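You operate a simulated robot arm through the tools that you are given. There is no shell and no other tool. Be economical: measure what you need, move in short steps, check, and stop when the job is done.

You are at the controls of a simulated two-armed robot. One attempt, no reset.

## Task
Tighten both nuts in the battery box with the teal wrench.
Fine: one good run a nut; the wrench goes back in its holder, the lid ends shut, the main switch stays off.

It is judged by the outcome, as a careful person would: the job done as asked, and still so three seconds after it is handed in. It fails if anything else is knocked over, pushed out of place, dropped, spilled or broken. A push-on lid holds only when it is set on centred and level and pressed home; a screw cap is set on level and turned clockwise until tight.

## Robot
Two 6-joint arms with fingered hands on one trunk, on a base that drives. Base frame: it is fixed to the floor where the robot stands at the start and does not move with it; the origin is under the middle of the robot, x ahead of it, y to its left, z up; the surface under the hand at the start is at about z = 960. Units: mm, rad, N and s.
The left shoulder is at the start at [70, 168, 1441], the right one opposite. With the tool pointing down near the work surface each hand reaches from about 440 to 720 mm from the robot's upright axis, wherever it stands, measured 20 degrees to its own side. Places, roughly: battery lid [600, 0, 900]; floor of the wrench holder [500, 300, 1000]; main switch [700, -400, 1000]; nut on the minus side [700, -100, 900]; nut on the plus side [700, 100, 900]; seat of the nut on the minus side [700, -100, 900]; seat of the nut on the plus side [700, 100, 900]. Payload 4 kg a hand.
The tool frame of a hand sits at the grasp point between the pads (the TCP): z along the fingers, y along the line on which they close. The tips reach 26 mm beyond it. The gripper opens to 132 mm. The gripper's body begins 73 mm behind the TCP. The gripper is a hand of 3 fingers: y runs from the thumb to the fingers, the wrist lies at [0, 0, -224] in the tool frame, and closing takes about 1.5 s.
Orientation is that of the tool frame in the base frame, as a unit quaternion [w, x, y, z]. With the fingers straight down and closing along the base's y, the tool's x points along the base's -x, its y along +y and its z along -z.

## Interface
- The arms move only by the tool move_arm. It takes "left_steps", "right_steps" or both (then of equal length, played together; a hand with none holds still); each is a list of rows, each an object (a shift or turn left out is 0, a gripper value left out holds the last) with "dp": the shift along the base's x, y, z in mm, a list of three; "angular": the turn, a rotation vector about the base's x, y, z in rad, a list of three. In form: [{"dp": [x, y, z], "angular": [ax, ay, az]}, ...]. A call has 1 to 10 rows; each row shifts and turns the commanded pose from where the row before left it. "left_fingers" and "right_fingers" are, for a hand that has rows, the gripper command, from -1 (fully open) to 1 (shut), values between in proportion, set as the call begins (left out, the last holds). A row lasts 0.2 s, in which the tool goes at most 50 mm and 0.15 rad; a call with a longer step from one row to the next is refused whole, and so is a gripper value outside its range. Where a pose cannot be reached the arm comes as near as it can. A force on the tool above 90 N (or 10 N above the force at the start of the call, whichever is more), or a blocked arm, ends the call early, and 0.2 s more pass. Each finger travels about 108 mm/s and halts on what it meets, pressing with about 23 N; the grip force reading is that of the motor and also rises with nothing between the fingers. The clock runs only during rows and for 0.2 s after the last one: add rows that do not move to give the fingers time. The reply holds the time, the measured pose of the TCP, the force on the tool along the base axes, the opening and the grip force, in the units named above and with some noise, with the torque about the TCP (base axes, N m) and any sound that the robot's microphone picked up, and new pictures: "show" is both (left out), scene, wrist or none (wrist: the cameras of the hands that moved).
- Cameras (640 x 400 px; columns grow to the right, rows downward): "scene" is now at [127.5, -23.1, 1634.9]; the picture's right is [-0.09, -1.00, 0.00], its down [-0.74, 0.07, -0.67] and it looks along [0.67, -0.06, -0.74] (base axes); focal length 264 px, centre (320, 200). "left" rides on the left gripper at [-62, 3, -92] in its tool frame; the picture's right is [-0.05, -1.00, 0.00], its down [0.83, -0.04, -0.56] and it looks along [0.55, -0.03, 0.83] (tool axes); focal length 230 px, centre (320, 200). "right" rides on the right gripper at [62, 3, -92] in its tool frame; the picture's right is [-0.05, 1.00, 0.00], its down [-0.83, -0.04, -0.56] and it looks along [-0.55, -0.03, 0.83] (tool axes); focal length 230 px, centre (320, 200). There is no depth. A picture from a camera that has moved, and an enlarged one, comes with that camera's place and axes in the base frame and with its lens. The place of the scene camera against the robot may be out by one fixed shift of up to 25 mm in any direction.
- lift_body(by): slides the trunk up (or, below 0, down) by that many mm; the arms and the scene camera ride with it, the base frame stays. It gives what a move gives, with no picture.
- steer(legs): drives the robot by 1 to 6 legs, each [ahead, left, turn to the left] in mm, mm and rad, along the robot's own axes; the way and the turn of a leg run together, so that a leg with both is an arc; at most 1500 mm and 3.142 rad a leg. The arms and the cameras ride along, it lands a little off, and it stops where it bumps. It gives what a move gives, and a new picture of the scene camera.
- hand_shape(shape, hand): the hand has 3 fingers and takes this shape, open, in about a second: jaw (thumb against the fingers, like two jaws); tri (thumb and two fingers); tip (a fingertip pinch); poke (one finger out to press); point (the index stretched); flat (the hand flat); cup (the hand cupped); fist (a fist). The gripper value then closes the fingers along that shape, each until it touches; the sizes above hold for jaw. It gives what a move gives, with no picture.
- turn_head(pan, tilt): turns the head with the scene camera to pan (to the left, within 1.501 rad either way) and tilt (down, from -0.506 to 1.204), counted from straight ahead of the robot. It gives what a move gives, and a new picture of the scene camera.
- zoom(camera, box): a new picture of the part [left, top, right, bottom] of that camera's present view, enlarged. No time passes.
- job_done(): hands the job in; it is judged then, once.

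Go step by step. Nothing tells you exact positions but the pictures and the camera data: compare them with the known pose of the tool, close in by small moves and look again before you grip or let go. The budget is 120 turns and 260 pictures, counting those below and the enlarged ones. Unless the task says otherwise, let go and move clear before handing in, and close with one line.

The tools are called after ">>>" as a command line: name --argument value ..., lists and objects as JSON in quotes. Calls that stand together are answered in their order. move_arm: Moves the arms, as the interface text tells. Its arguments: {"type":"object","properties":{"left_steps":{"type":"array","items":{"type":"object","properties":{"dp":{"type":"array","items":{"type":"number"}},"angular":{"type":"array","items":{"type":"number"}}}}},"left_fingers":{"type":"number"},"right_steps":{"type":"array","items":{"type":"object","properties":{"dp":{"type":"array","items":{"type":"number"}},"angular":{"type":"array","items":{"type":"number"}}}}},"right_fingers":{"type":"number"},"show":{"type":"string","enum":["both","scene","wrist","none"]}},"required":[]} The other tools are called the same way: lift_body (by) slides the trunk up or down; hand_shape (shape, hand) gives the hand a shape; steer (legs) drives the base; turn_head (pan, tilt) turns the head that bears the scene camera; zoom (camera, box) takes an enlarged picture of a part of a camera's view; job_done () hands the job in.

At the start:

```text
t: 0.0
left_tool_pos: [377.9, 239.2, 999.7]
left_tool_rot: [-0.001, 0.0, 1.0, 0.0]
left_contact_force: [-0.9, -0.4, 0.2]
left_torque: [0.0, 0.02, -0.03]
left_finger_gap: 131.7
left_grip_force: 0.1
left_shape: jaw
right_tool_pos: [610.5, -113.3, 999.4]
right_tool_rot: [0.001, 0.001, 1.0, 0.0]
right_contact_force: [0.1, 0.7, -0.1]
right_torque: [0.01, -0.02, -0.01]
right_finger_gap: 131.9
right_grip_force: 0.0
right_shape: jaw
trunk travel left (down, up): [-887.0, 53.0]
robot x, y, heading: [-1.1, 0.2, -0.002]
head pan, tilt: [-0.091, 0.833]
```

scene: 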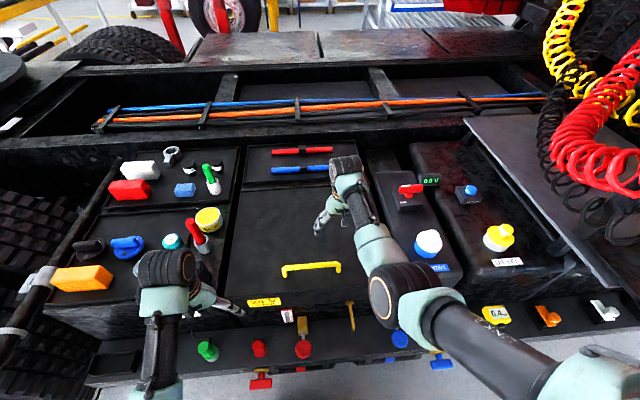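
right: 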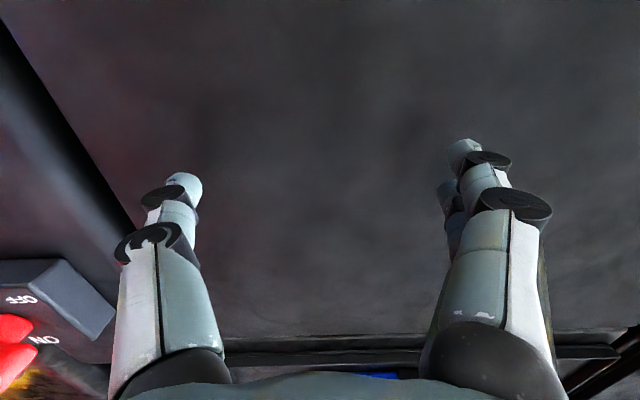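
left: 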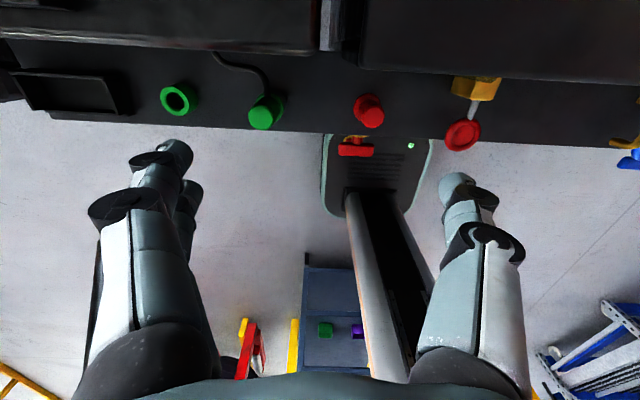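

I see a truck frame with a battery box (black lid with yellow handle) in the middle, tool tray at left, and a main switch at right. I'll zoom in to identify things.

>>> zoom --camera "scene" --box '[40, 130, 260, 310]'

>>> zoom --camera "scene" --box '[220, 130, 420, 320]'

>>> zoom --camera "scene" --box '[360, 140, 560, 300]'

```text
2.22 times, centred on (150, 220) of scene
camera zoom: at [127.5, -23.1, 1634.9], right [-0.09, -1.0, 0.0], down [-0.74, 0.07, -0.67], along [0.67, -0.06, -0.74], focal length 587 px, centre (698, 156)
```

zoom: 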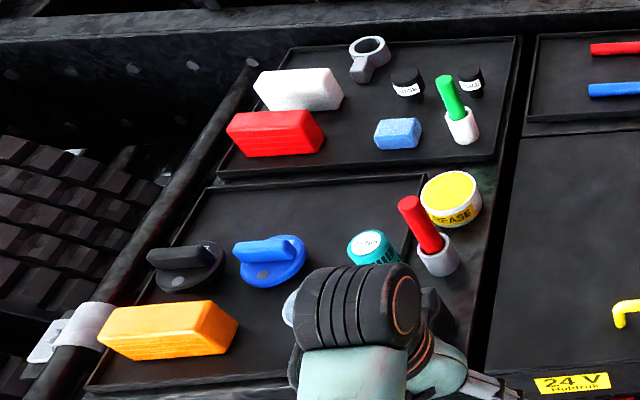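

```text
2.11 times, centred on (320, 225) of scene
camera zoom: at [127.5, -23.1, 1634.9], right [-0.09, -1.0, 0.0], down [-0.74, 0.07, -0.67], along [0.67, -0.06, -0.74], focal length 556 px, centre (320, 147)
```

zoom: 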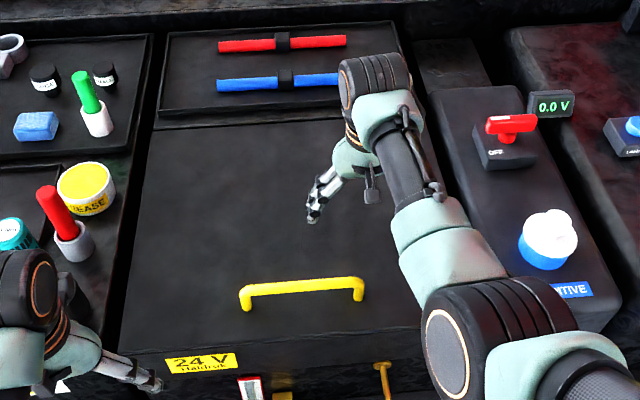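

```text
2.50 times, centred on (460, 220) of scene
camera zoom: at [127.5, -23.1, 1634.9], right [-0.09, -1.0, 0.0], down [-0.74, 0.07, -0.67], along [0.67, -0.06, -0.74], focal length 660 px, centre (-30, 150)
```

zoom: 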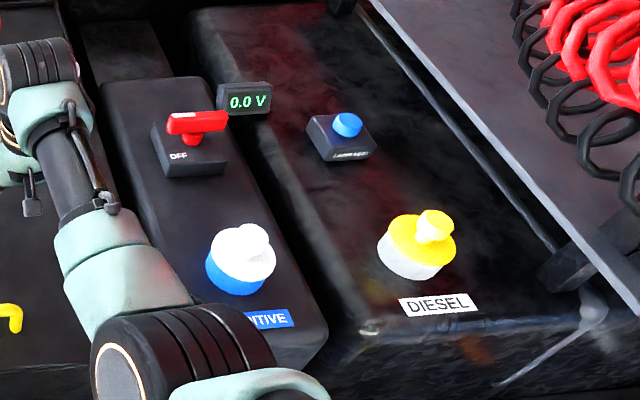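

The arms hide part of the bench. I'll raise both hands and look again.

>>> move_arm --left_steps '[{"dp": [0, 0, 50]}, {"dp": [0, 20, 50]}, {"dp": [0, 50, 0]}, {"dp": [0, 50, 0]}, {"dp": [0, 50, 0]}, {"dp": [0, 50, 0]}, {"dp": [0, 50, 0]}]' --right_steps '[{"dp": [0, 0, 50]}, {"dp": [0, -20, 50]}, {"dp": [-40, -30, 0]}, {"dp": [-40, -30, 0]}, {"dp": [-40, -30, 0]}, {"dp": [-40, -30, 0]}, {"dp": [-40, -30, 0]}]' --show "both"

```text
refused: row 2 steps farther than a row can; nothing moved
```

The second row was a little too long, so I'll shorten it.

>>> move_arm --left_steps '[{"dp": [0, 0, 50]}, {"dp": [0, 0, 50]}, {"dp": [0, 50, 0]}, {"dp": [0, 50, 0]}, {"dp": [0, 50, 0]}, {"dp": [0, 50, 0]}, {"dp": [0, 50, 0]}]' --right_steps '[{"dp": [0, 0, 50]}, {"dp": [0, 0, 50]}, {"dp": [-35, -30, 0]}, {"dp": [-35, -30, 0]}, {"dp": [-35, -30, 0]}, {"dp": [-35, -30, 0]}, {"dp": [-35, -30, 0]}]' --show "both"

```text
t: 1.6
left_tool_pos: [377.5, 490.2, 1003.7]
left_tool_rot: [0.0, 0.0, 1.0, -0.001]
left_contact_force: [-0.1, 0.0, -1.1]
left_torque: [-0.02, -0.04, 0.0]
left_finger_gap: 131.9
left_grip_force: 0.1
left_shape: jaw
left hand out of reach, approached as far as the arm can: row 1, 2
right_tool_pos: [476.9, -254.5, 1023.6]
right_tool_rot: [0.003, 0.0, 1.0, 0.0]
right_contact_force: [-0.5, -0.5, 0.5]
right_torque: [0.03, 0.03, 0.0]
right_finger_gap: 132.2
right_grip_force: 0.0
right_shape: jaw
right hand out of reach, approached as far as the arm can: row 3, 4, 5, 6, 7
trunk travel left (down, up): [-887.0, 53.0]
robot x, y, heading: [-0.1, 0.3, -0.0]
head pan, tilt: [-0.091, 0.833]
camera scene: at [125.6, -23.6, 1635.1], right [-0.09, -1.0, 0.0], down [-0.74, 0.07, -0.67], along [0.67, -0.06, -0.74], focal length 264 px, centre (320, 200)
camera right: at [415.2, -251.4, 1116.9], right [0.05, 1.0, 0.0], down [0.83, -0.04, 0.56], along [0.56, -0.03, -0.83], focal length 230 px, centre (320, 200)
camera left: at [438.0, 494.6, 1096.0], right [0.05, -1.0, 0.0], down [-0.83, -0.04, 0.55], along [-0.55, -0.03, -0.83], focal length 230 px, centre (320, 200)
```

scene: 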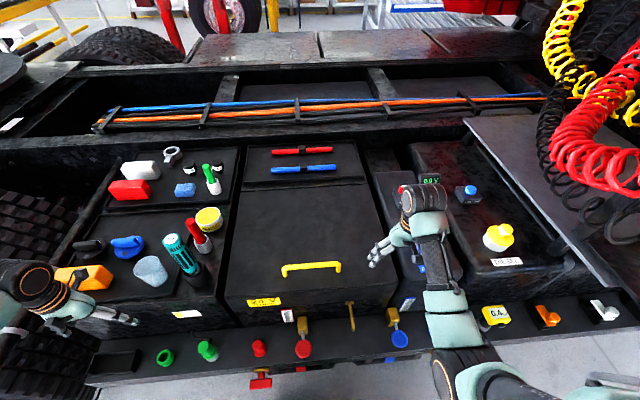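
right: 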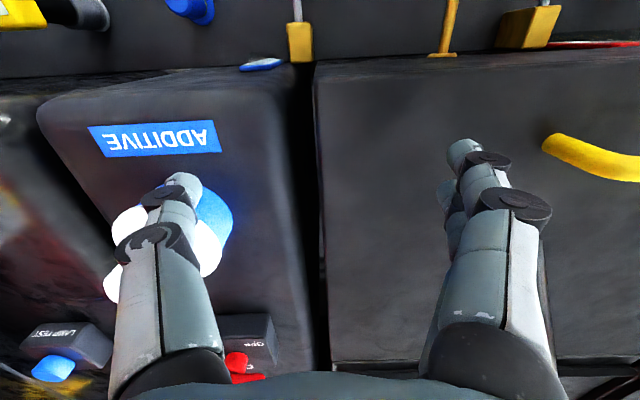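
left: 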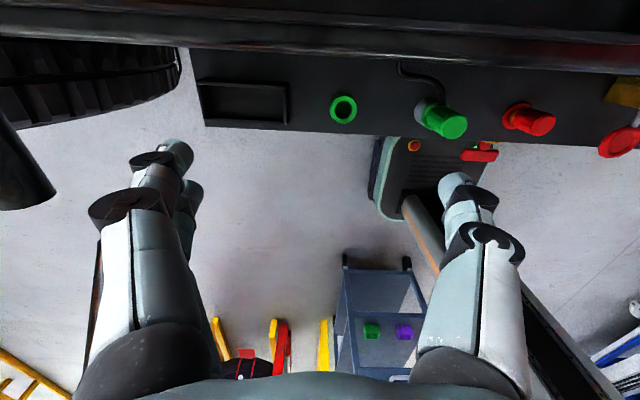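

The teal-handled tool is now visible in a holder around (180,255). I'll zoom on it and the lid.

>>> zoom --camera "scene" --box '[130, 190, 250, 310]'

>>> zoom --camera "scene" --box '[220, 140, 440, 320]'

```text
3.33 times, centred on (190, 250) of scene
camera zoom: at [125.6, -23.6, 1635.1], right [-0.09, -1.0, 0.0], down [-0.74, 0.07, -0.67], along [0.67, -0.06, -0.74], focal length 880 px, centre (753, 33)
```

zoom: 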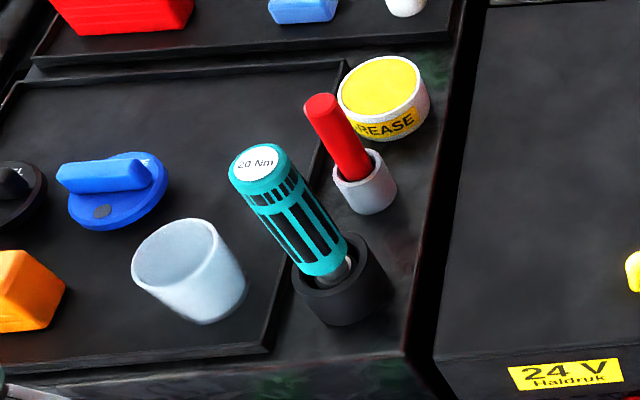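

```text
2.22 times, centred on (330, 230) of scene
camera zoom: at [125.6, -23.6, 1635.1], right [-0.09, -1.0, 0.0], down [-0.74, 0.07, -0.67], along [0.67, -0.06, -0.74], focal length 587 px, centre (298, 133)
```

zoom: 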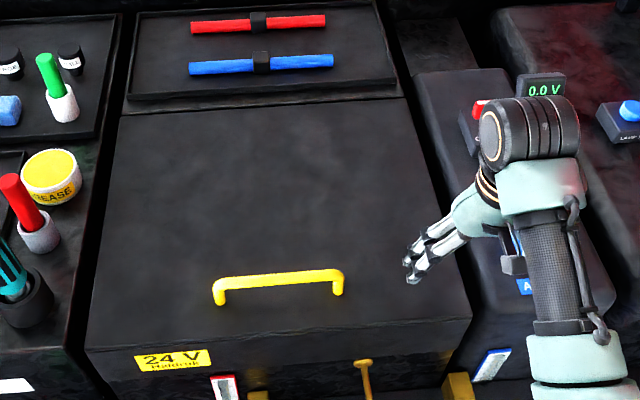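

The wrench is a screwdriver-style torque wrench standing in a black cup at roughly (460, 270). Next I check the lid's edges for a hinge or a latch.

>>> zoom --camera "scene" --box '[230, 270, 350, 345]'

>>> zoom --camera "scene" --box '[320, 270, 440, 345]'

>>> zoom --camera "scene" --box '[225, 140, 395, 230]'

```text
5.33 times, centred on (290, 308) of scene
camera zoom: at [125.6, -23.6, 1635.1], right [-0.09, -1.0, 0.0], down [-0.74, 0.07, -0.67], along [0.67, -0.06, -0.74], focal length 1409 px, centre (480, -373)
```

zoom: 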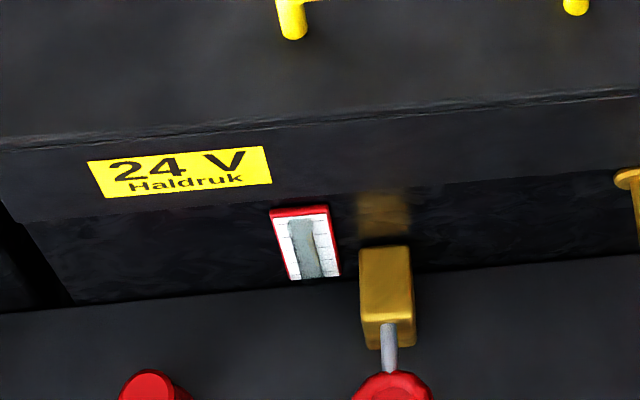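

```text
5.33 times, centred on (380, 308) of scene
camera zoom: at [125.6, -23.6, 1635.1], right [-0.09, -1.0, 0.0], down [-0.74, 0.07, -0.67], along [0.67, -0.06, -0.74], focal length 1409 px, centre (0, -373)
```

zoom: 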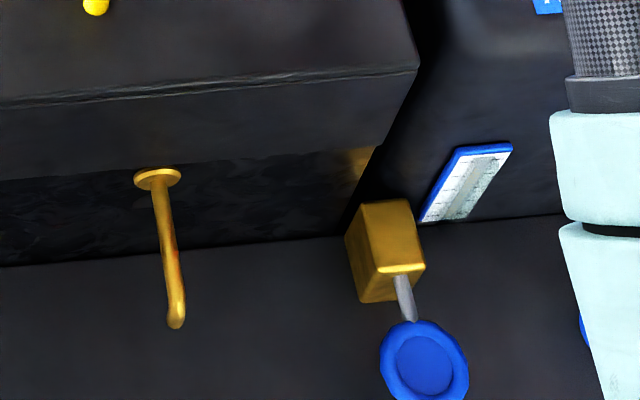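

```text
3.76 times, centred on (310, 185) of scene
camera zoom: at [125.6, -23.6, 1635.1], right [-0.09, -1.0, 0.0], down [-0.74, 0.07, -0.67], along [0.67, -0.06, -0.74], focal length 994 px, centre (358, 256)
```

zoom: 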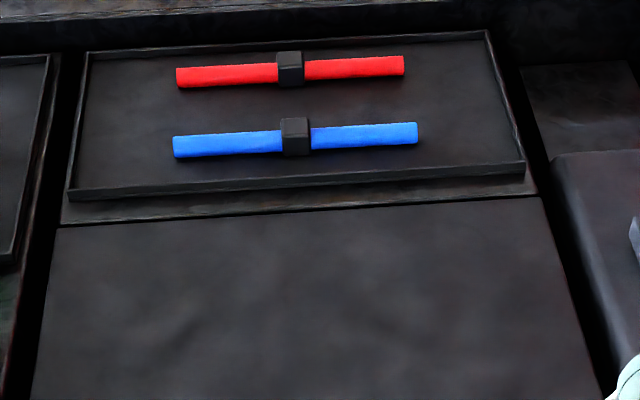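

The lid carries a yellow handle at about (469, -31), seems hinged at its back edge and has a clear front. I'll raise the trunk and bring the right hand over the handle, turned 90° so the fingers close along x.

>>> lift_body --by 50

>>> move_arm --right_steps '[{"dp": [10, 25, 20], "angular": [0, 0, 0.15]}, {"dp": [0, 25, 20], "angular": [0, 0, 0.15]}, {"dp": [0, 25, 10], "angular": [0, 0, 0.15]}, {"dp": [0, 25, 0], "angular": [0, 0, 0.15]}, {"dp": [0, 25, 0], "angular": [0, 0, 0.15]}, {"dp": [0, 25, 0], "angular": [0, 0, 0.15]}, {"dp": [0, 25, 0], "angular": [0, 0, 0.15]}, {"dp": [0, 25, 0], "angular": [0, 0, 0.15]}, {"angular": [0, 0, 0.15]}, {"angular": [0, 0, 0.15]}]'

```text
t: 2.5
left_tool_pos: [378.6, 490.5, 1052.5]
left_tool_rot: [0.0, 0.0, 1.0, -0.001]
left_contact_force: [-0.4, -0.9, 0.5]
left_torque: [-0.01, 0.01, -0.01]
left_finger_gap: 131.8
left_grip_force: 0.2
left_shape: jaw
right_tool_pos: [478.2, -253.7, 1071.7]
right_tool_rot: [0.002, -0.001, 1.0, 0.0]
right_contact_force: [0.2, -0.3, -0.1]
right_torque: [-0.01, 0.0, -0.01]
right_finger_gap: 131.9
right_grip_force: 0.1
right_shape: jaw
trunk travel left (down, up): [-937.0, 3.0]
robot x, y, heading: [3.6, -1.3, -0.003]
head pan, tilt: [-0.091, 0.833]
```

```text
t: 3.9
left_tool_pos: [379.0, 490.5, 1052.8]
left_tool_rot: [0.0, 0.0, 1.0, 0.0]
left_contact_force: [0.9, -0.2, 0.3]
left_torque: [0.01, 0.01, 0.01]
left_finger_gap: 132.0
left_grip_force: 0.0
left_shape: jaw
right_tool_pos: [506.0, -208.8, 1076.6]
right_tool_rot: [-0.033, -0.368, 0.926, -0.078]
right_contact_force: [-0.2, -0.5, 0.0]
right_torque: [-0.01, 0.02, 0.0]
right_finger_gap: 132.1
right_grip_force: 0.0
right_shape: jaw
right hand out of reach, approached as far as the arm can: row 1, 2, 3
trunk travel left (down, up): [-937.0, 3.0]
robot x, y, heading: [-1.2, 0.5, 0.001]
head pan, tilt: [-0.091, 0.833]
stopped in row 6 (right hand): the arm was blocked; the commanded pose is now the measured one
camera scene: at [127.6, -22.6, 1684.9], right [-0.09, -1.0, 0.0], down [-0.74, 0.07, -0.67], along [0.67, -0.06, -0.74], focal length 264 px, centre (320, 200)
camera right: at [459.7, -232.4, 1175.5], right [-0.65, 0.75, -0.12], down [0.64, 0.62, 0.45], along [0.42, 0.22, -0.88], focal length 230 px, centre (320, 200)
```

scene: 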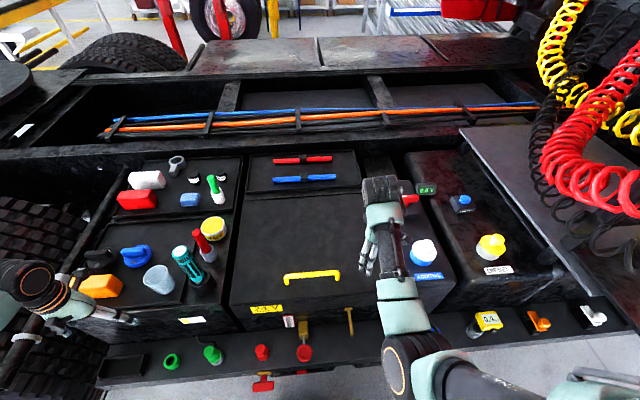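
right: 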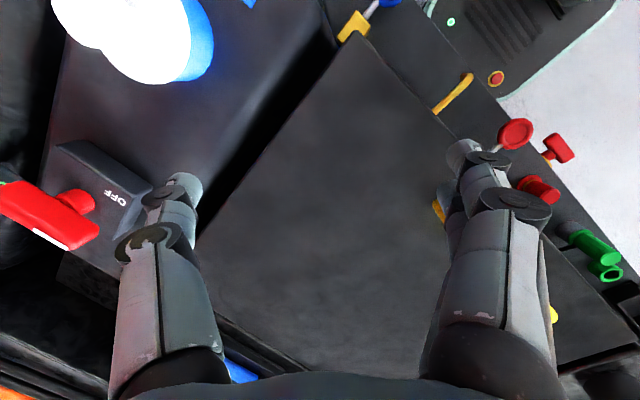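

The arm is too folded this close and jammed partway through the turn. I'll drive back 100 mm to give the wrists room.

>>> steer --legs '[[-100, 0, 0]]'

>>> move_arm --right_steps '[{"dp": [0, 10, 30]}, {"dp": [0, 20, 20]}, {"dp": [0, 20, 0]}]' --show "wrist"

```text
t: 5.0
left_tool_pos: [283.9, 491.4, 1051.1]
left_tool_rot: [-0.002, 0.0, 1.0, 0.0]
left_contact_force: [0.2, -0.1, -0.2]
left_torque: [-0.02, 0.02, -0.01]
left_finger_gap: 131.8
left_grip_force: 0.0
left_shape: jaw
right_tool_pos: [410.0, -208.0, 1072.8]
right_tool_rot: [-0.036, -0.369, 0.926, -0.074]
right_contact_force: [-0.2, 0.1, 0.0]
right_torque: [-0.01, 0.03, 0.03]
right_finger_gap: 131.8
right_grip_force: 0.1
right_shape: jaw
trunk travel left (down, up): [-937.0, 3.0]
robot x, y, heading: [-99.0, 1.5, 0.005]
head pan, tilt: [-0.091, 0.833]
camera scene: at [35.7, -23.0, 1684.2], right [-0.09, -1.0, 0.0], down [-0.74, 0.07, -0.67], along [0.67, -0.06, -0.74], focal length 264 px, centre (320, 200)
```

scene: 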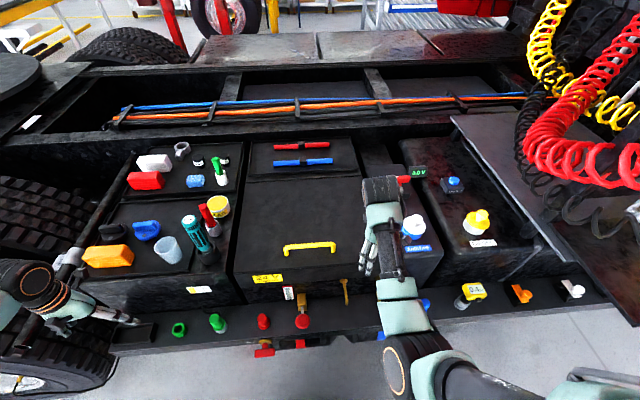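

```text
t: 5.9
left_tool_pos: [278.6, 490.0, 1054.5]
left_tool_rot: [0.001, 0.0, 1.0, 0.0]
left_contact_force: [0.2, -0.3, 0.3]
left_torque: [0.03, -0.04, 0.01]
left_finger_gap: 131.8
left_grip_force: 0.1
left_shape: jaw
right_tool_pos: [412.2, -231.8, 1106.1]
right_tool_rot: [-0.061, -0.338, 0.929, -0.139]
right_contact_force: [0.1, 0.0, 0.1]
right_torque: [0.03, -0.02, 0.0]
right_finger_gap: 132.0
right_grip_force: 0.0
right_shape: jaw
right hand out of reach, approached as far as the arm can: row 1, 2
trunk travel left (down, up): [-937.0, 3.0]
robot x, y, heading: [-97.2, -2.3, 0.004]
head pan, tilt: [-0.091, 0.833]
stopped in row 3 (right hand): the arm was blocked; the commanded pose is now the measured one
camera right: at [365.1, -240.0, 1206.8], right [-0.6, 0.76, -0.23], down [0.67, 0.64, 0.37], along [0.43, 0.07, -0.9], focal length 230 px, centre (320, 200)
```

right: 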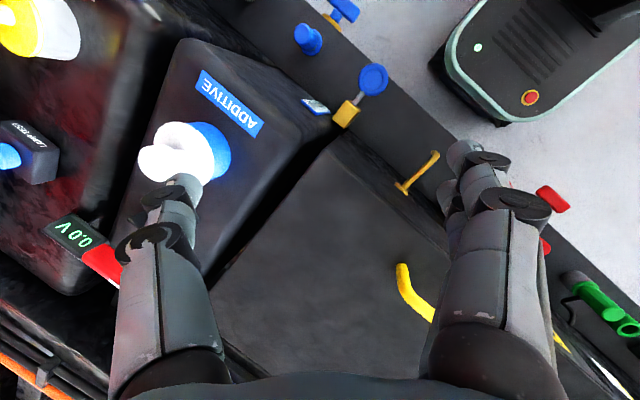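

The hand is now tilted and still folded. I'll reach forward and level the tool.

>>> move_arm --right_steps '[{"dp": [45, 0, 0]}, {"dp": [45, 0, 0], "angular": [0.1, 0, 0]}, {"dp": [45, 0, 0], "angular": [0.1, 0, 0]}, {"dp": [20, 20, 0], "angular": [0.1, 0, 0]}]' --show "none"

```text
t: 6.9
left_tool_pos: [280.0, 492.1, 1052.6]
left_tool_rot: [0.0, 0.0, 1.0, 0.0]
left_contact_force: [0.2, 0.8, -0.4]
left_torque: [-0.02, 0.0, -0.01]
left_finger_gap: 131.9
left_grip_force: 0.1
left_shape: jaw
right_tool_pos: [571.7, -209.6, 1105.7]
right_tool_rot: [-0.009, -0.345, 0.939, 0.003]
right_contact_force: [0.2, 0.6, -0.8]
right_torque: [-0.01, 0.03, -0.01]
right_finger_gap: 131.6
right_grip_force: 0.2
right_shape: jaw
trunk travel left (down, up): [-937.0, 3.0]
robot x, y, heading: [-100.0, 2.4, 0.002]
head pan, tilt: [-0.091, 0.833]
```

The tool is level again. Now I finish the 90° turn while sliding towards the handle.

>>> move_arm --right_steps '[{"dp": [0, 25, 0], "angular": [0, 0, 0.145]}, {"dp": [0, 25, 0], "angular": [0, 0, 0.145]}, {"dp": [0, 25, 0], "angular": [0, 0, 0.145]}, {"dp": [0, 25, 0], "angular": [0, 0, 0.145]}, {"dp": [-10, 25, 0], "angular": [0, 0, 0.145]}, {"dp": [-20, 25, 0], "angular": [0, 0, 0.142]}]'

```text
t: 8.3
left_tool_pos: [279.6, 491.3, 1052.2]
left_tool_rot: [0.001, 0.0, 1.0, -0.001]
left_contact_force: [-0.4, 0.2, 0.9]
left_torque: [-0.06, 0.01, 0.03]
left_finger_gap: 132.0
left_grip_force: 0.1
left_shape: jaw
right_tool_pos: [536.0, -60.1, 1104.4]
right_tool_rot: [0.009, 0.708, -0.706, 0.002]
right_contact_force: [0.4, 0.1, -0.5]
right_torque: [0.01, 0.01, 0.02]
right_finger_gap: 131.7
right_grip_force: 0.1
right_shape: jaw
trunk travel left (down, up): [-937.0, 3.0]
robot x, y, heading: [-97.3, -1.2, -0.0]
head pan, tilt: [-0.091, 0.833]
camera scene: at [27.4, -21.7, 1685.1], right [-0.09, -1.0, 0.0], down [-0.74, 0.07, -0.67], along [0.67, -0.06, -0.74], focal length 264 px, centre (320, 200)
camera right: at [534.9, -119.6, 1199.7], right [-1.0, 0.05, 0.01], down [0.05, 0.84, 0.54], along [0.02, 0.54, -0.84], focal length 230 px, centre (320, 200)
```

scene: 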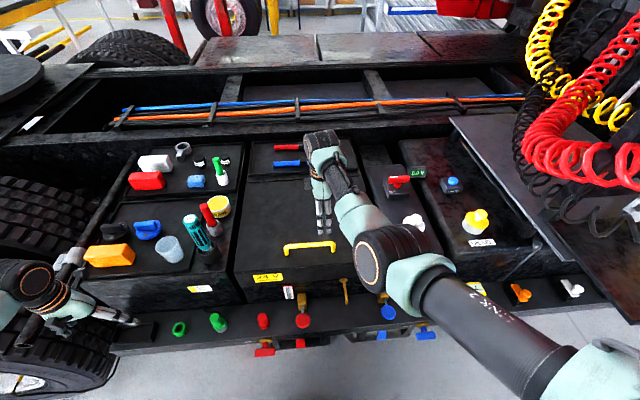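
right: 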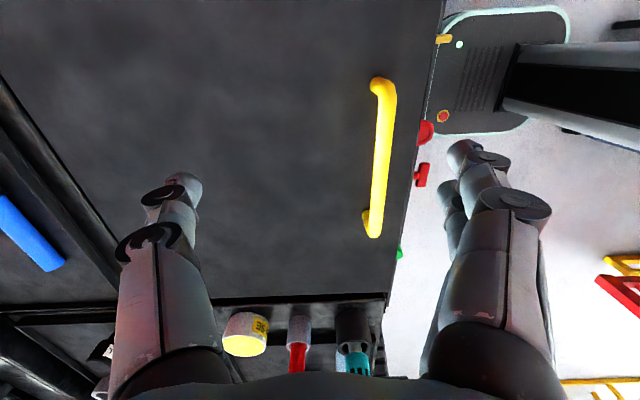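

The handle bar runs along y from about -94 to 58 at x≈480. I'll centre over it and go down part way.

>>> move_arm --right_steps '[{"dp": [-28, 21, 0]}, {"dp": [-28, 21, -20]}, {"dp": [0, 0, -30]}, {"dp": [0, 0, -20]}]'

```text
t: 9.5
left_tool_pos: [280.9, 490.2, 1054.6]
left_tool_rot: [0.001, -0.001, 1.0, 0.0]
left_contact_force: [1.1, 0.2, -0.5]
left_torque: [-0.01, 0.01, -0.02]
left_finger_gap: 131.9
left_grip_force: 0.1
left_shape: jaw
right_tool_pos: [506.1, -56.4, 1034.5]
right_tool_rot: [-0.013, -0.697, 0.717, -0.019]
right_contact_force: [0.2, -1.0, 0.2]
right_torque: [0.01, -0.03, -0.01]
right_finger_gap: 131.8
right_grip_force: 0.1
right_shape: jaw
right hand out of reach, approached as far as the arm can: row 2
trunk travel left (down, up): [-937.0, 3.0]
robot x, y, heading: [-99.1, -0.4, -0.007]
head pan, tilt: [-0.091, 0.833]
stopped in row 4 (right hand): the arm was blocked; the commanded pose is now the measured one
camera scene: at [28.3, -23.5, 1685.0], right [-0.09, -1.0, 0.0], down [-0.74, 0.07, -0.67], along [0.67, -0.06, -0.74], focal length 264 px, centre (320, 200)
camera right: at [501.3, -114.1, 1130.8], right [-1.0, 0.08, -0.01], down [0.06, 0.85, 0.52], along [0.05, 0.51, -0.86], focal length 230 px, centre (320, 200)
```

scene: 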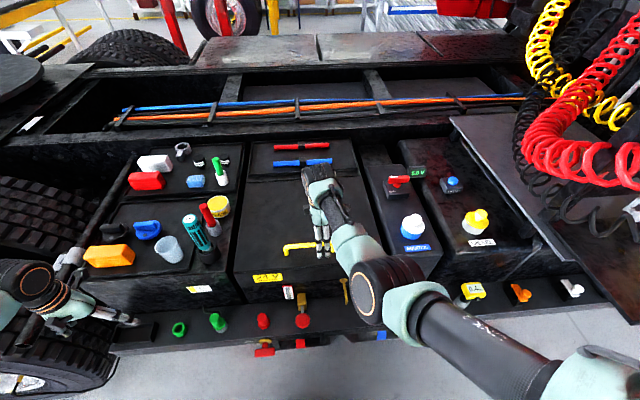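
right: 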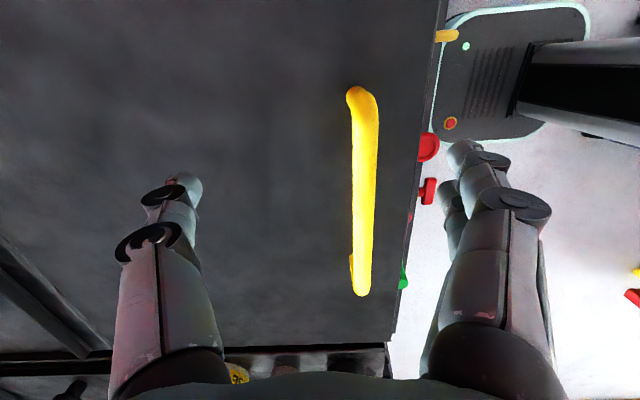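

The wrist is near its limit here, since the handle is too central for the right arm. I'll raise the hand and turn the robot left by 0.3 rad so that the handle lies on its right side.

>>> move_arm --right_steps '[{"dp": [25, 0, 30]}, {"dp": [25, 0, 30]}, {"dp": [20, -20, 20]}]' --show "none"

>>> steer --legs '[[0, 0, 0.3]]'

```text
t: 10.3
left_tool_pos: [281.4, 489.5, 1052.6]
left_tool_rot: [-0.001, -0.001, 1.0, 0.001]
left_contact_force: [0.1, 0.5, 0.3]
left_torque: [0.01, 0.02, 0.01]
left_finger_gap: 132.0
left_grip_force: 0.2
left_shape: jaw
right_tool_pos: [568.0, -75.8, 1115.8]
right_tool_rot: [-0.013, -0.699, 0.715, -0.016]
right_contact_force: [0.5, -0.4, 0.1]
right_torque: [0.01, -0.03, 0.0]
right_finger_gap: 132.1
right_grip_force: 0.1
right_shape: jaw
right hand out of reach, approached as far as the arm can: row 3
trunk travel left (down, up): [-937.0, 3.0]
robot x, y, heading: [-95.5, 0.9, 0.001]
head pan, tilt: [-0.091, 0.833]
```

```text
t: 11.7
left_tool_pos: [118.4, 580.0, 1054.1]
left_tool_rot: [-0.001, -0.15, 0.989, 0.0]
left_contact_force: [1.1, -1.1, -1.1]
left_torque: [0.02, 0.02, 0.0]
left_finger_gap: 132.0
left_grip_force: 0.1
left_shape: jaw
right_tool_pos: [560.6, 125.0, 1115.5]
right_tool_rot: [0.01, 0.798, -0.603, 0.017]
right_contact_force: [-1.1, -0.4, -0.5]
right_torque: [-0.01, -0.02, 0.0]
right_finger_gap: 131.9
right_grip_force: 0.0
right_shape: jaw
trunk travel left (down, up): [-937.0, 3.0]
robot x, y, heading: [-96.7, -1.4, 0.302]
head pan, tilt: [-0.091, 0.833]
camera scene: at [26.3, 14.4, 1684.9], right [0.21, -0.98, 0.0], down [-0.72, -0.15, -0.67], along [0.66, 0.14, -0.74], focal length 264 px, centre (320, 200)
```

scene: 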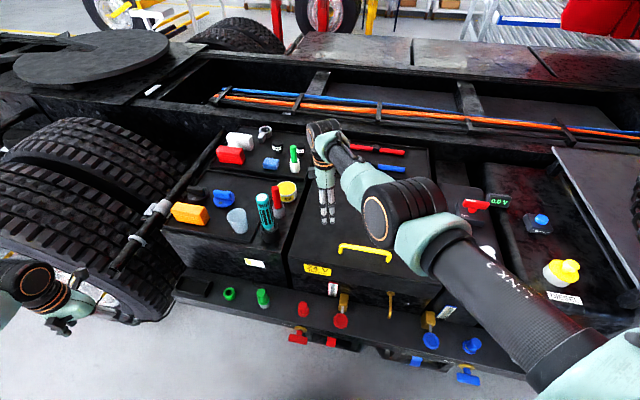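

Now I move the right hand back over the handle with its yaw corrected.

>>> move_arm --right_steps '[{"dp": [0, -36, 0], "angular": [0, 0, -0.11]}, {"dp": [0, -36, 0], "angular": [0, 0, -0.11]}, {"dp": [-20, -36, 0], "angular": [0, 0, -0.11]}, {"dp": [-30, -36, -15]}, {"dp": [-30, 0, -35]}]'

```text
t: 12.9
left_tool_pos: [118.2, 580.5, 1053.3]
left_tool_rot: [0.002, -0.15, 0.989, 0.0]
left_contact_force: [-0.4, 0.0, -0.1]
left_torque: [-0.02, 0.0, 0.0]
left_finger_gap: 131.9
left_grip_force: 0.1
left_shape: jaw
right_tool_pos: [478.5, -19.7, 1067.0]
right_tool_rot: [-0.014, -0.689, 0.725, -0.017]
right_contact_force: [-0.4, 1.5, -0.4]
right_torque: [0.01, 0.02, 0.0]
right_finger_gap: 132.0
right_grip_force: 0.0
right_shape: jaw
trunk travel left (down, up): [-937.0, 3.0]
robot x, y, heading: [-94.8, 0.3, 0.303]
head pan, tilt: [-0.091, 0.833]
camera scene: at [24.2, 14.9, 1685.1], right [0.21, -0.98, 0.0], down [-0.72, -0.15, -0.67], along [0.66, 0.14, -0.74], focal length 264 px, centre (320, 200)
camera right: at [472.7, -76.4, 1162.7], right [-0.99, 0.1, -0.01], down [0.09, 0.85, 0.52], along [0.06, 0.52, -0.85], focal length 230 px, centre (320, 200)
```

scene: 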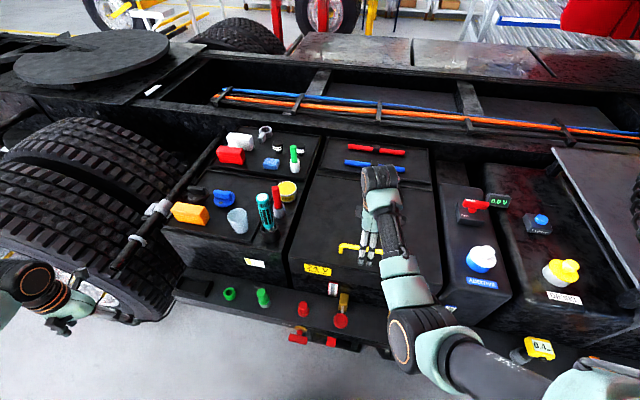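
right: 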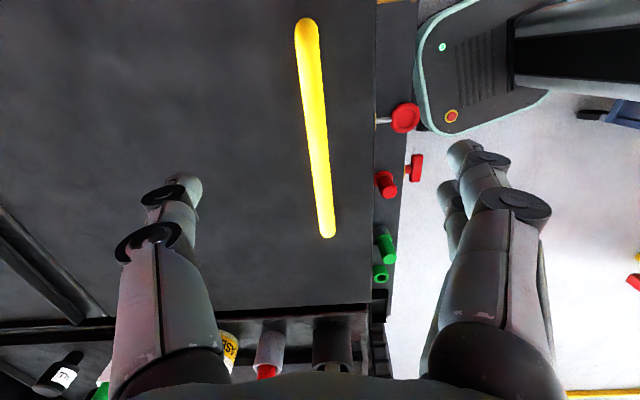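

Triangulated, the bar centre is at about (481, -15, 987) and the lid surface at about 960. I'll lower to TCP z≈1000, so the tips sit below the bar but above the lid.

>>> move_arm --right_steps '[{"dp": [1, 4, -25], "angular": [0, 0, 0.04]}, {"dp": [1, 0, -25]}, {"dp": [0, 0, -16]}]'

```text
t: 13.7
left_tool_pos: [118.8, 582.1, 1051.6]
left_tool_rot: [0.0, -0.15, 0.989, 0.001]
left_contact_force: [0.5, 0.6, -0.5]
left_torque: [-0.01, -0.02, 0.02]
left_finger_gap: 131.9
left_grip_force: 0.0
left_shape: jaw
right_tool_pos: [483.3, -14.2, 999.6]
right_tool_rot: [-0.013, -0.703, 0.711, -0.017]
right_contact_force: [-0.5, -0.8, -0.7]
right_torque: [-0.08, -0.01, -0.01]
right_finger_gap: 131.8
right_grip_force: 0.0
right_shape: jaw
trunk travel left (down, up): [-937.0, 3.0]
robot x, y, heading: [-96.9, -0.0, 0.302]
head pan, tilt: [-0.091, 0.833]
camera scene: at [25.6, 15.6, 1684.9], right [0.21, -0.98, 0.0], down [-0.72, -0.15, -0.67], along [0.66, 0.14, -0.74], focal length 264 px, centre (320, 200)
camera right: at [478.7, -72.0, 1095.9], right [-1.0, 0.06, -0.01], down [0.05, 0.85, 0.52], along [0.04, 0.52, -0.85], focal length 230 px, centre (320, 200)
```

scene: 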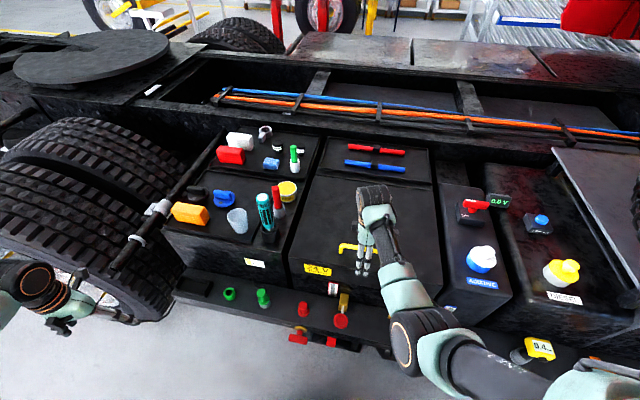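
right: 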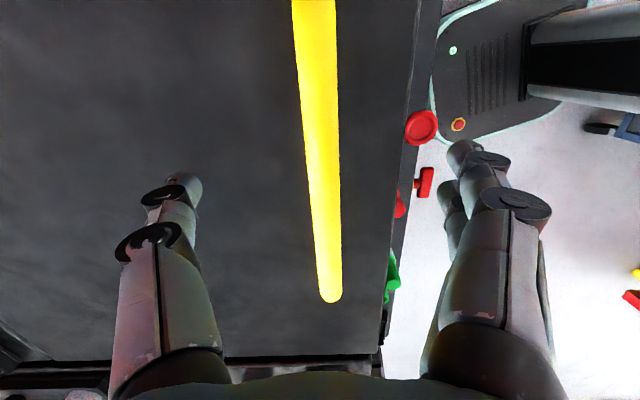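

The bar is centred between the fingers, so I close on it.

>>> move_arm --right_steps '[{}, {}, {}, {}, {}, {}, {}, {}]' --right_fingers 1 --show "wrist"

```text
t: 15.5
left_tool_pos: [118.4, 580.3, 1052.9]
left_tool_rot: [-0.001, -0.15, 0.989, 0.0]
left_contact_force: [-0.9, -1.0, 0.2]
left_torque: [0.0, 0.02, 0.01]
left_finger_gap: 131.8
left_grip_force: 0.1
left_shape: jaw
right_tool_pos: [481.9, -13.7, 999.1]
right_tool_rot: [-0.013, -0.702, 0.711, -0.017]
right_contact_force: [1.3, 0.1, -4.1]
right_torque: [0.02, 0.0, -0.02]
right_finger_gap: 0.0
right_grip_force: 22.8
right_shape: jaw
trunk travel left (down, up): [-937.0, 3.0]
robot x, y, heading: [-100.1, -1.7, 0.299]
head pan, tilt: [-0.091, 0.833]
camera right: at [479.1, -72.2, 1095.9], right [-1.0, 0.06, -0.01], down [0.05, 0.85, 0.52], along [0.04, 0.52, -0.85], focal length 230 px, centre (320, 200)
```

right: 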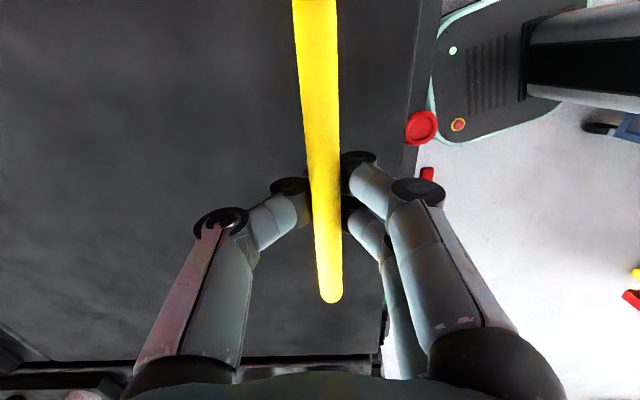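

The fingers have closed around and under the bar, a caging hook that should let the bar pivot. I lift gently and watch the force.

>>> move_arm --right_steps '[{"dp": [0, 0, 10]}, {"dp": [0, 0, 10]}, {"dp": [1, 0, 10]}, {"dp": [2, 0, 10]}]'

```text
t: 16.5
left_tool_pos: [121.3, 581.3, 1051.8]
left_tool_rot: [-0.001, -0.15, 0.989, 0.001]
left_contact_force: [-0.9, 0.3, -0.2]
left_torque: [0.0, -0.01, 0.04]
left_finger_gap: 132.0
left_grip_force: 0.1
left_shape: jaw
right_tool_pos: [488.8, -14.3, 1039.1]
right_tool_rot: [-0.013, -0.702, 0.712, -0.016]
right_contact_force: [8.4, 1.0, -6.6]
right_torque: [-0.01, 0.02, 0.0]
right_finger_gap: 0.2
right_grip_force: 23.4
right_shape: jaw
trunk travel left (down, up): [-937.0, 3.0]
robot x, y, heading: [-96.8, 1.1, 0.301]
head pan, tilt: [-0.091, 0.833]
camera scene: at [29.4, 15.3, 1684.6], right [0.21, -0.98, 0.0], down [-0.72, -0.15, -0.67], along [0.66, 0.14, -0.74], focal length 264 px, centre (320, 200)
camera right: at [484.8, -72.3, 1134.9], right [-1.0, 0.06, -0.01], down [0.05, 0.85, 0.52], along [0.04, 0.52, -0.85], focal length 230 px, centre (320, 200)
```

scene: 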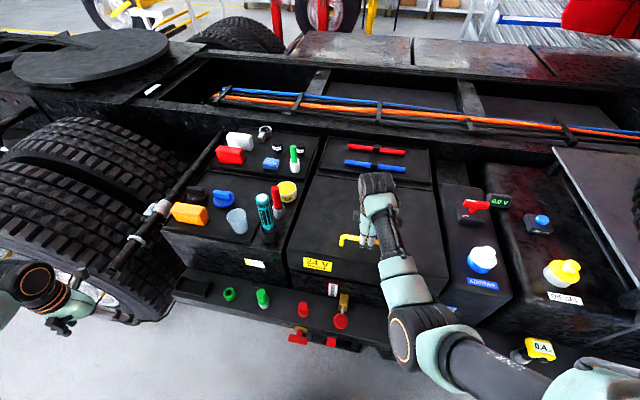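
right: 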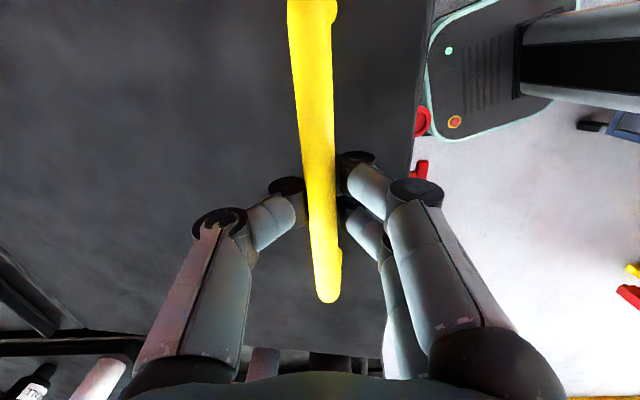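

The lid is hinged and rises easily, with its hinge near x≈805. I follow the arc up to about 45° and watch the forces.

>>> move_arm --right_steps '[{"dp": [5, 0, 20]}, {"dp": [6, 0, 19]}, {"dp": [9, 0, 26]}, {"dp": [14, 0, 26]}, {"dp": [15, 0, 24]}, {"dp": [17, 0, 22]}]'

```text
t: 17.9
left_tool_pos: [120.9, 580.3, 1053.0]
left_tool_rot: [-0.001, -0.149, 0.989, 0.0]
left_contact_force: [0.0, 0.3, 0.0]
left_torque: [-0.03, 0.03, -0.01]
left_finger_gap: 131.7
left_grip_force: 0.0
left_shape: jaw
right_tool_pos: [556.3, -14.2, 1172.4]
right_tool_rot: [-0.015, -0.702, 0.712, -0.016]
right_contact_force: [6.6, -1.6, -6.5]
right_torque: [0.01, 0.07, 0.0]
right_finger_gap: 0.0
right_grip_force: 22.9
right_shape: jaw
right hand out of reach, approached as far as the arm can: row 6
trunk travel left (down, up): [-937.0, 3.0]
robot x, y, heading: [-98.8, 0.8, 0.301]
head pan, tilt: [-0.091, 0.833]
camera scene: at [29.7, 14.7, 1684.6], right [0.21, -0.98, 0.0], down [-0.73, -0.15, -0.67], along [0.66, 0.14, -0.74], focal length 264 px, centre (320, 200)
camera right: at [553.4, -71.9, 1268.6], right [-1.0, 0.07, 0.0], down [0.05, 0.85, 0.52], along [0.04, 0.52, -0.85], focal length 230 px, centre (320, 200)
```

scene: 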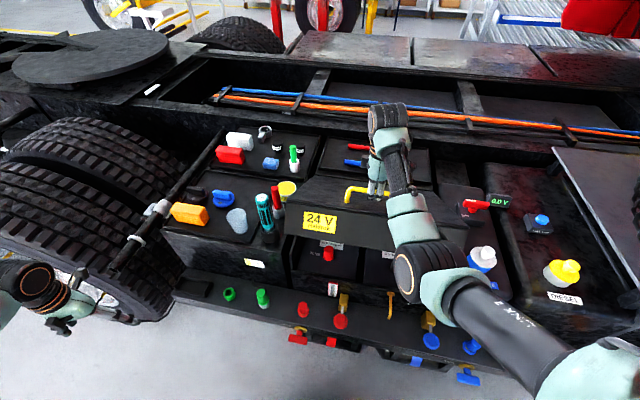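
right: 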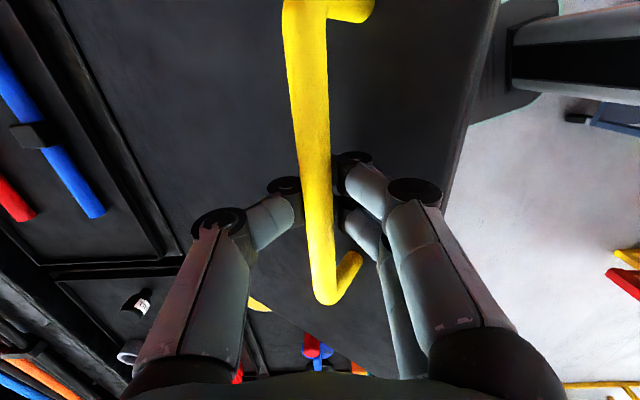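

The lid is at about 38° and the box interior with its nuts begins to show. I carry on along the arc with the tool pitching forward to stay in reach.

>>> move_arm --right_steps '[{"dp": [8, 0, 8], "angular": [0, -0.1, 0]}, {"dp": [15, 0, 18], "angular": [0, -0.1, 0]}, {"dp": [17, 0, 18], "angular": [0, -0.05, 0]}, {"dp": [20, 0, 16], "angular": [0, -0.05, 0]}]'

```text
t: 18.9
left_tool_pos: [122.2, 581.2, 1052.7]
left_tool_rot: [-0.001, -0.149, 0.989, 0.0]
left_contact_force: [-0.7, 0.6, -0.3]
left_torque: [0.01, 0.02, 0.0]
left_finger_gap: 132.1
left_grip_force: 0.1
left_shape: jaw
right_tool_pos: [619.3, -13.8, 1229.9]
right_tool_rot: [0.09, -0.692, 0.706, -0.121]
right_contact_force: [5.6, -0.5, -12.8]
right_torque: [-0.01, 0.07, -0.01]
right_finger_gap: 0.1
right_grip_force: 22.8
right_shape: jaw
trunk travel left (down, up): [-937.0, 3.0]
robot x, y, heading: [-98.5, 2.3, 0.305]
head pan, tilt: [-0.091, 0.833]
camera scene: at [31.4, 15.3, 1684.4], right [0.21, -0.98, 0.0], down [-0.73, -0.15, -0.67], along [0.66, 0.14, -0.74], focal length 264 px, centre (320, 200)
camera right: at [587.4, -71.5, 1321.5], right [-0.95, 0.06, -0.3], down [-0.1, 0.85, 0.51], along [0.29, 0.52, -0.81], focal length 230 px, centre (320, 200)
```

scene: 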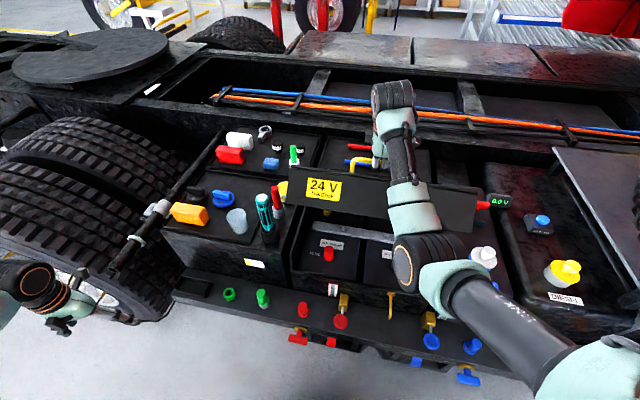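
right: 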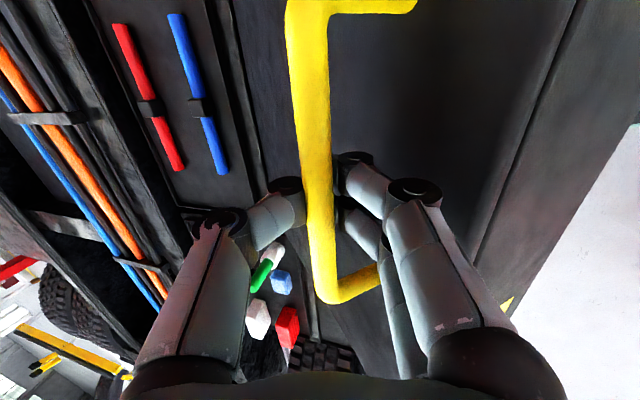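

Still smooth at about 50°. I keep following the arc.

>>> move_arm --right_steps '[{"dp": [20, 0, 16]}, {"dp": [23, 0, 14]}, {"dp": [24, 0, 12], "angular": [0, -0.05, 0]}, {"dp": [25, 0, 9], "angular": [0, -0.05, 0]}]'

```text
t: 19.9
left_tool_pos: [124.7, 580.6, 1051.8]
left_tool_rot: [-0.002, -0.149, 0.989, 0.001]
left_contact_force: [-0.4, -0.1, 0.0]
left_torque: [0.04, -0.02, 0.03]
left_finger_gap: 131.9
left_grip_force: 0.0
left_shape: jaw
right_tool_pos: [711.3, -13.5, 1280.0]
right_tool_rot: [0.125, -0.686, 0.7, -0.153]
right_contact_force: [4.5, -0.7, -20.0]
right_torque: [-0.01, 0.14, -0.02]
right_finger_gap: 0.0
right_grip_force: 23.5
right_shape: jaw
trunk travel left (down, up): [-937.0, 3.0]
robot x, y, heading: [-98.2, -2.0, 0.301]
head pan, tilt: [-0.091, 0.833]
camera scene: at [33.0, 15.4, 1684.2], right [0.21, -0.98, 0.0], down [-0.73, -0.15, -0.67], along [0.66, 0.14, -0.74], focal length 264 px, centre (320, 200)
camera right: at [671.2, -71.3, 1367.1], right [-0.92, 0.06, -0.39], down [-0.15, 0.85, 0.5], along [0.36, 0.52, -0.78], focal length 230 px, centre (320, 200)
```

scene: 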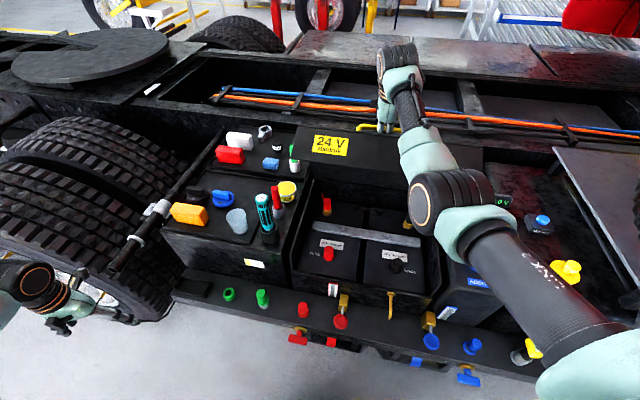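
right: 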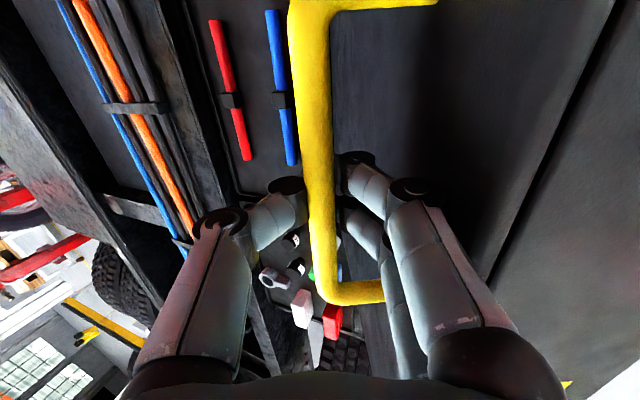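

About 68° now, with two batteries exposed. I continue past vertical with flatter steps.

>>> move_arm --right_steps '[{"dp": [25, 0, 3], "angular": [0, -0.05, 0]}, {"dp": [27, 0, 2], "angular": [0, -0.05, 0]}, {"dp": [27, 0, -1], "angular": [0, -0.05, 0]}, {"dp": [25, 0, -3], "angular": [0, -0.05, 0]}]'

```text
t: 20.9
left_tool_pos: [110.6, 584.3, 1052.8]
left_tool_rot: [0.004, -0.15, 0.989, -0.002]
left_contact_force: [0.1, 0.8, -0.6]
left_torque: [0.0, 0.01, 0.07]
left_finger_gap: 132.1
left_grip_force: 0.2
left_shape: jaw
right_tool_pos: [765.7, -14.5, 1295.7]
right_tool_rot: [0.202, -0.666, 0.682, -0.226]
right_contact_force: [-14.9, 11.4, 20.8]
right_torque: [-0.2, 3.98, -0.29]
right_finger_gap: 0.0
right_grip_force: 23.0
right_shape: jaw
right hand out of reach, approached as far as the arm can: row 2, 3, 4
trunk travel left (down, up): [-937.0, 3.0]
robot x, y, heading: [-99.7, 2.8, 0.304]
head pan, tilt: [-0.091, 0.833]
camera scene: at [13.2, 20.6, 1686.2], right [0.21, -0.98, 0.0], down [-0.72, -0.16, -0.68], along [0.66, 0.14, -0.73], focal length 264 px, centre (320, 200)
camera right: at [707.9, -72.7, 1373.3], right [-0.81, 0.06, -0.58], down [-0.26, 0.85, 0.46], along [0.52, 0.52, -0.68], focal length 230 px, centre (320, 200)
```

scene: 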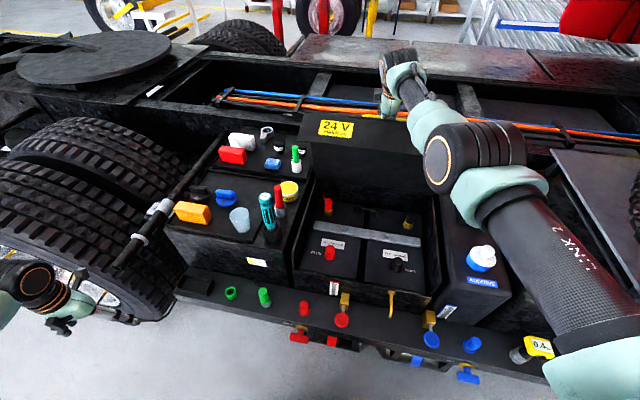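
right: 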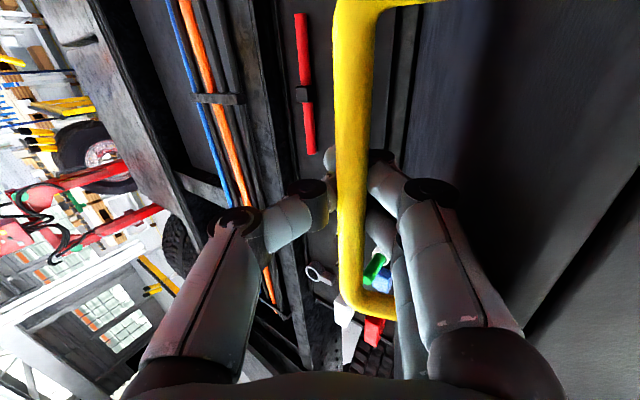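

The lid is at roughly 77° and the arm is at its reach limit. I'll drive 50 mm straight towards the truck to bring the hand further.

>>> steer --legs '[[48, -15, 0]]'

```text
t: 21.8
left_tool_pos: [164.6, 580.4, 1052.9]
left_tool_rot: [0.002, -0.15, 0.989, -0.001]
left_contact_force: [-1.1, -0.3, -0.2]
left_torque: [-0.01, 0.0, 0.01]
left_finger_gap: 131.7
left_grip_force: 0.1
left_shape: jaw
right_tool_pos: [819.6, -23.9, 1288.1]
right_tool_rot: [0.197, -0.666, 0.683, -0.225]
right_contact_force: [-5.6, 2.1, 9.4]
right_torque: [0.3, 1.66, -0.25]
right_finger_gap: 0.0
right_grip_force: 23.1
right_shape: jaw
trunk travel left (down, up): [-937.0, 3.0]
robot x, y, heading: [-47.7, -0.4, 0.306]
head pan, tilt: [-0.091, 0.833]
camera scene: at [68.9, 15.8, 1685.0], right [0.21, -0.98, 0.0], down [-0.72, -0.15, -0.68], along [0.66, 0.14, -0.74], focal length 264 px, centre (320, 200)
```

scene: 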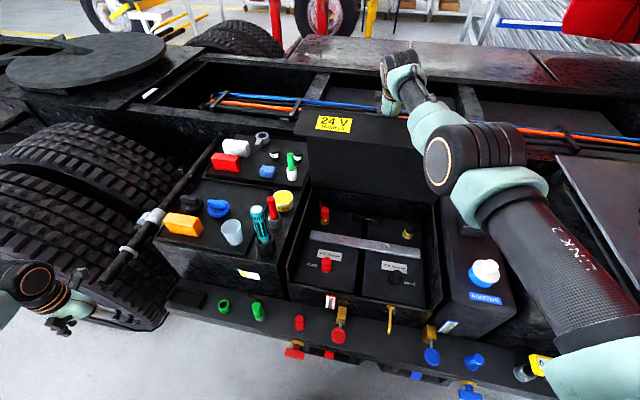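

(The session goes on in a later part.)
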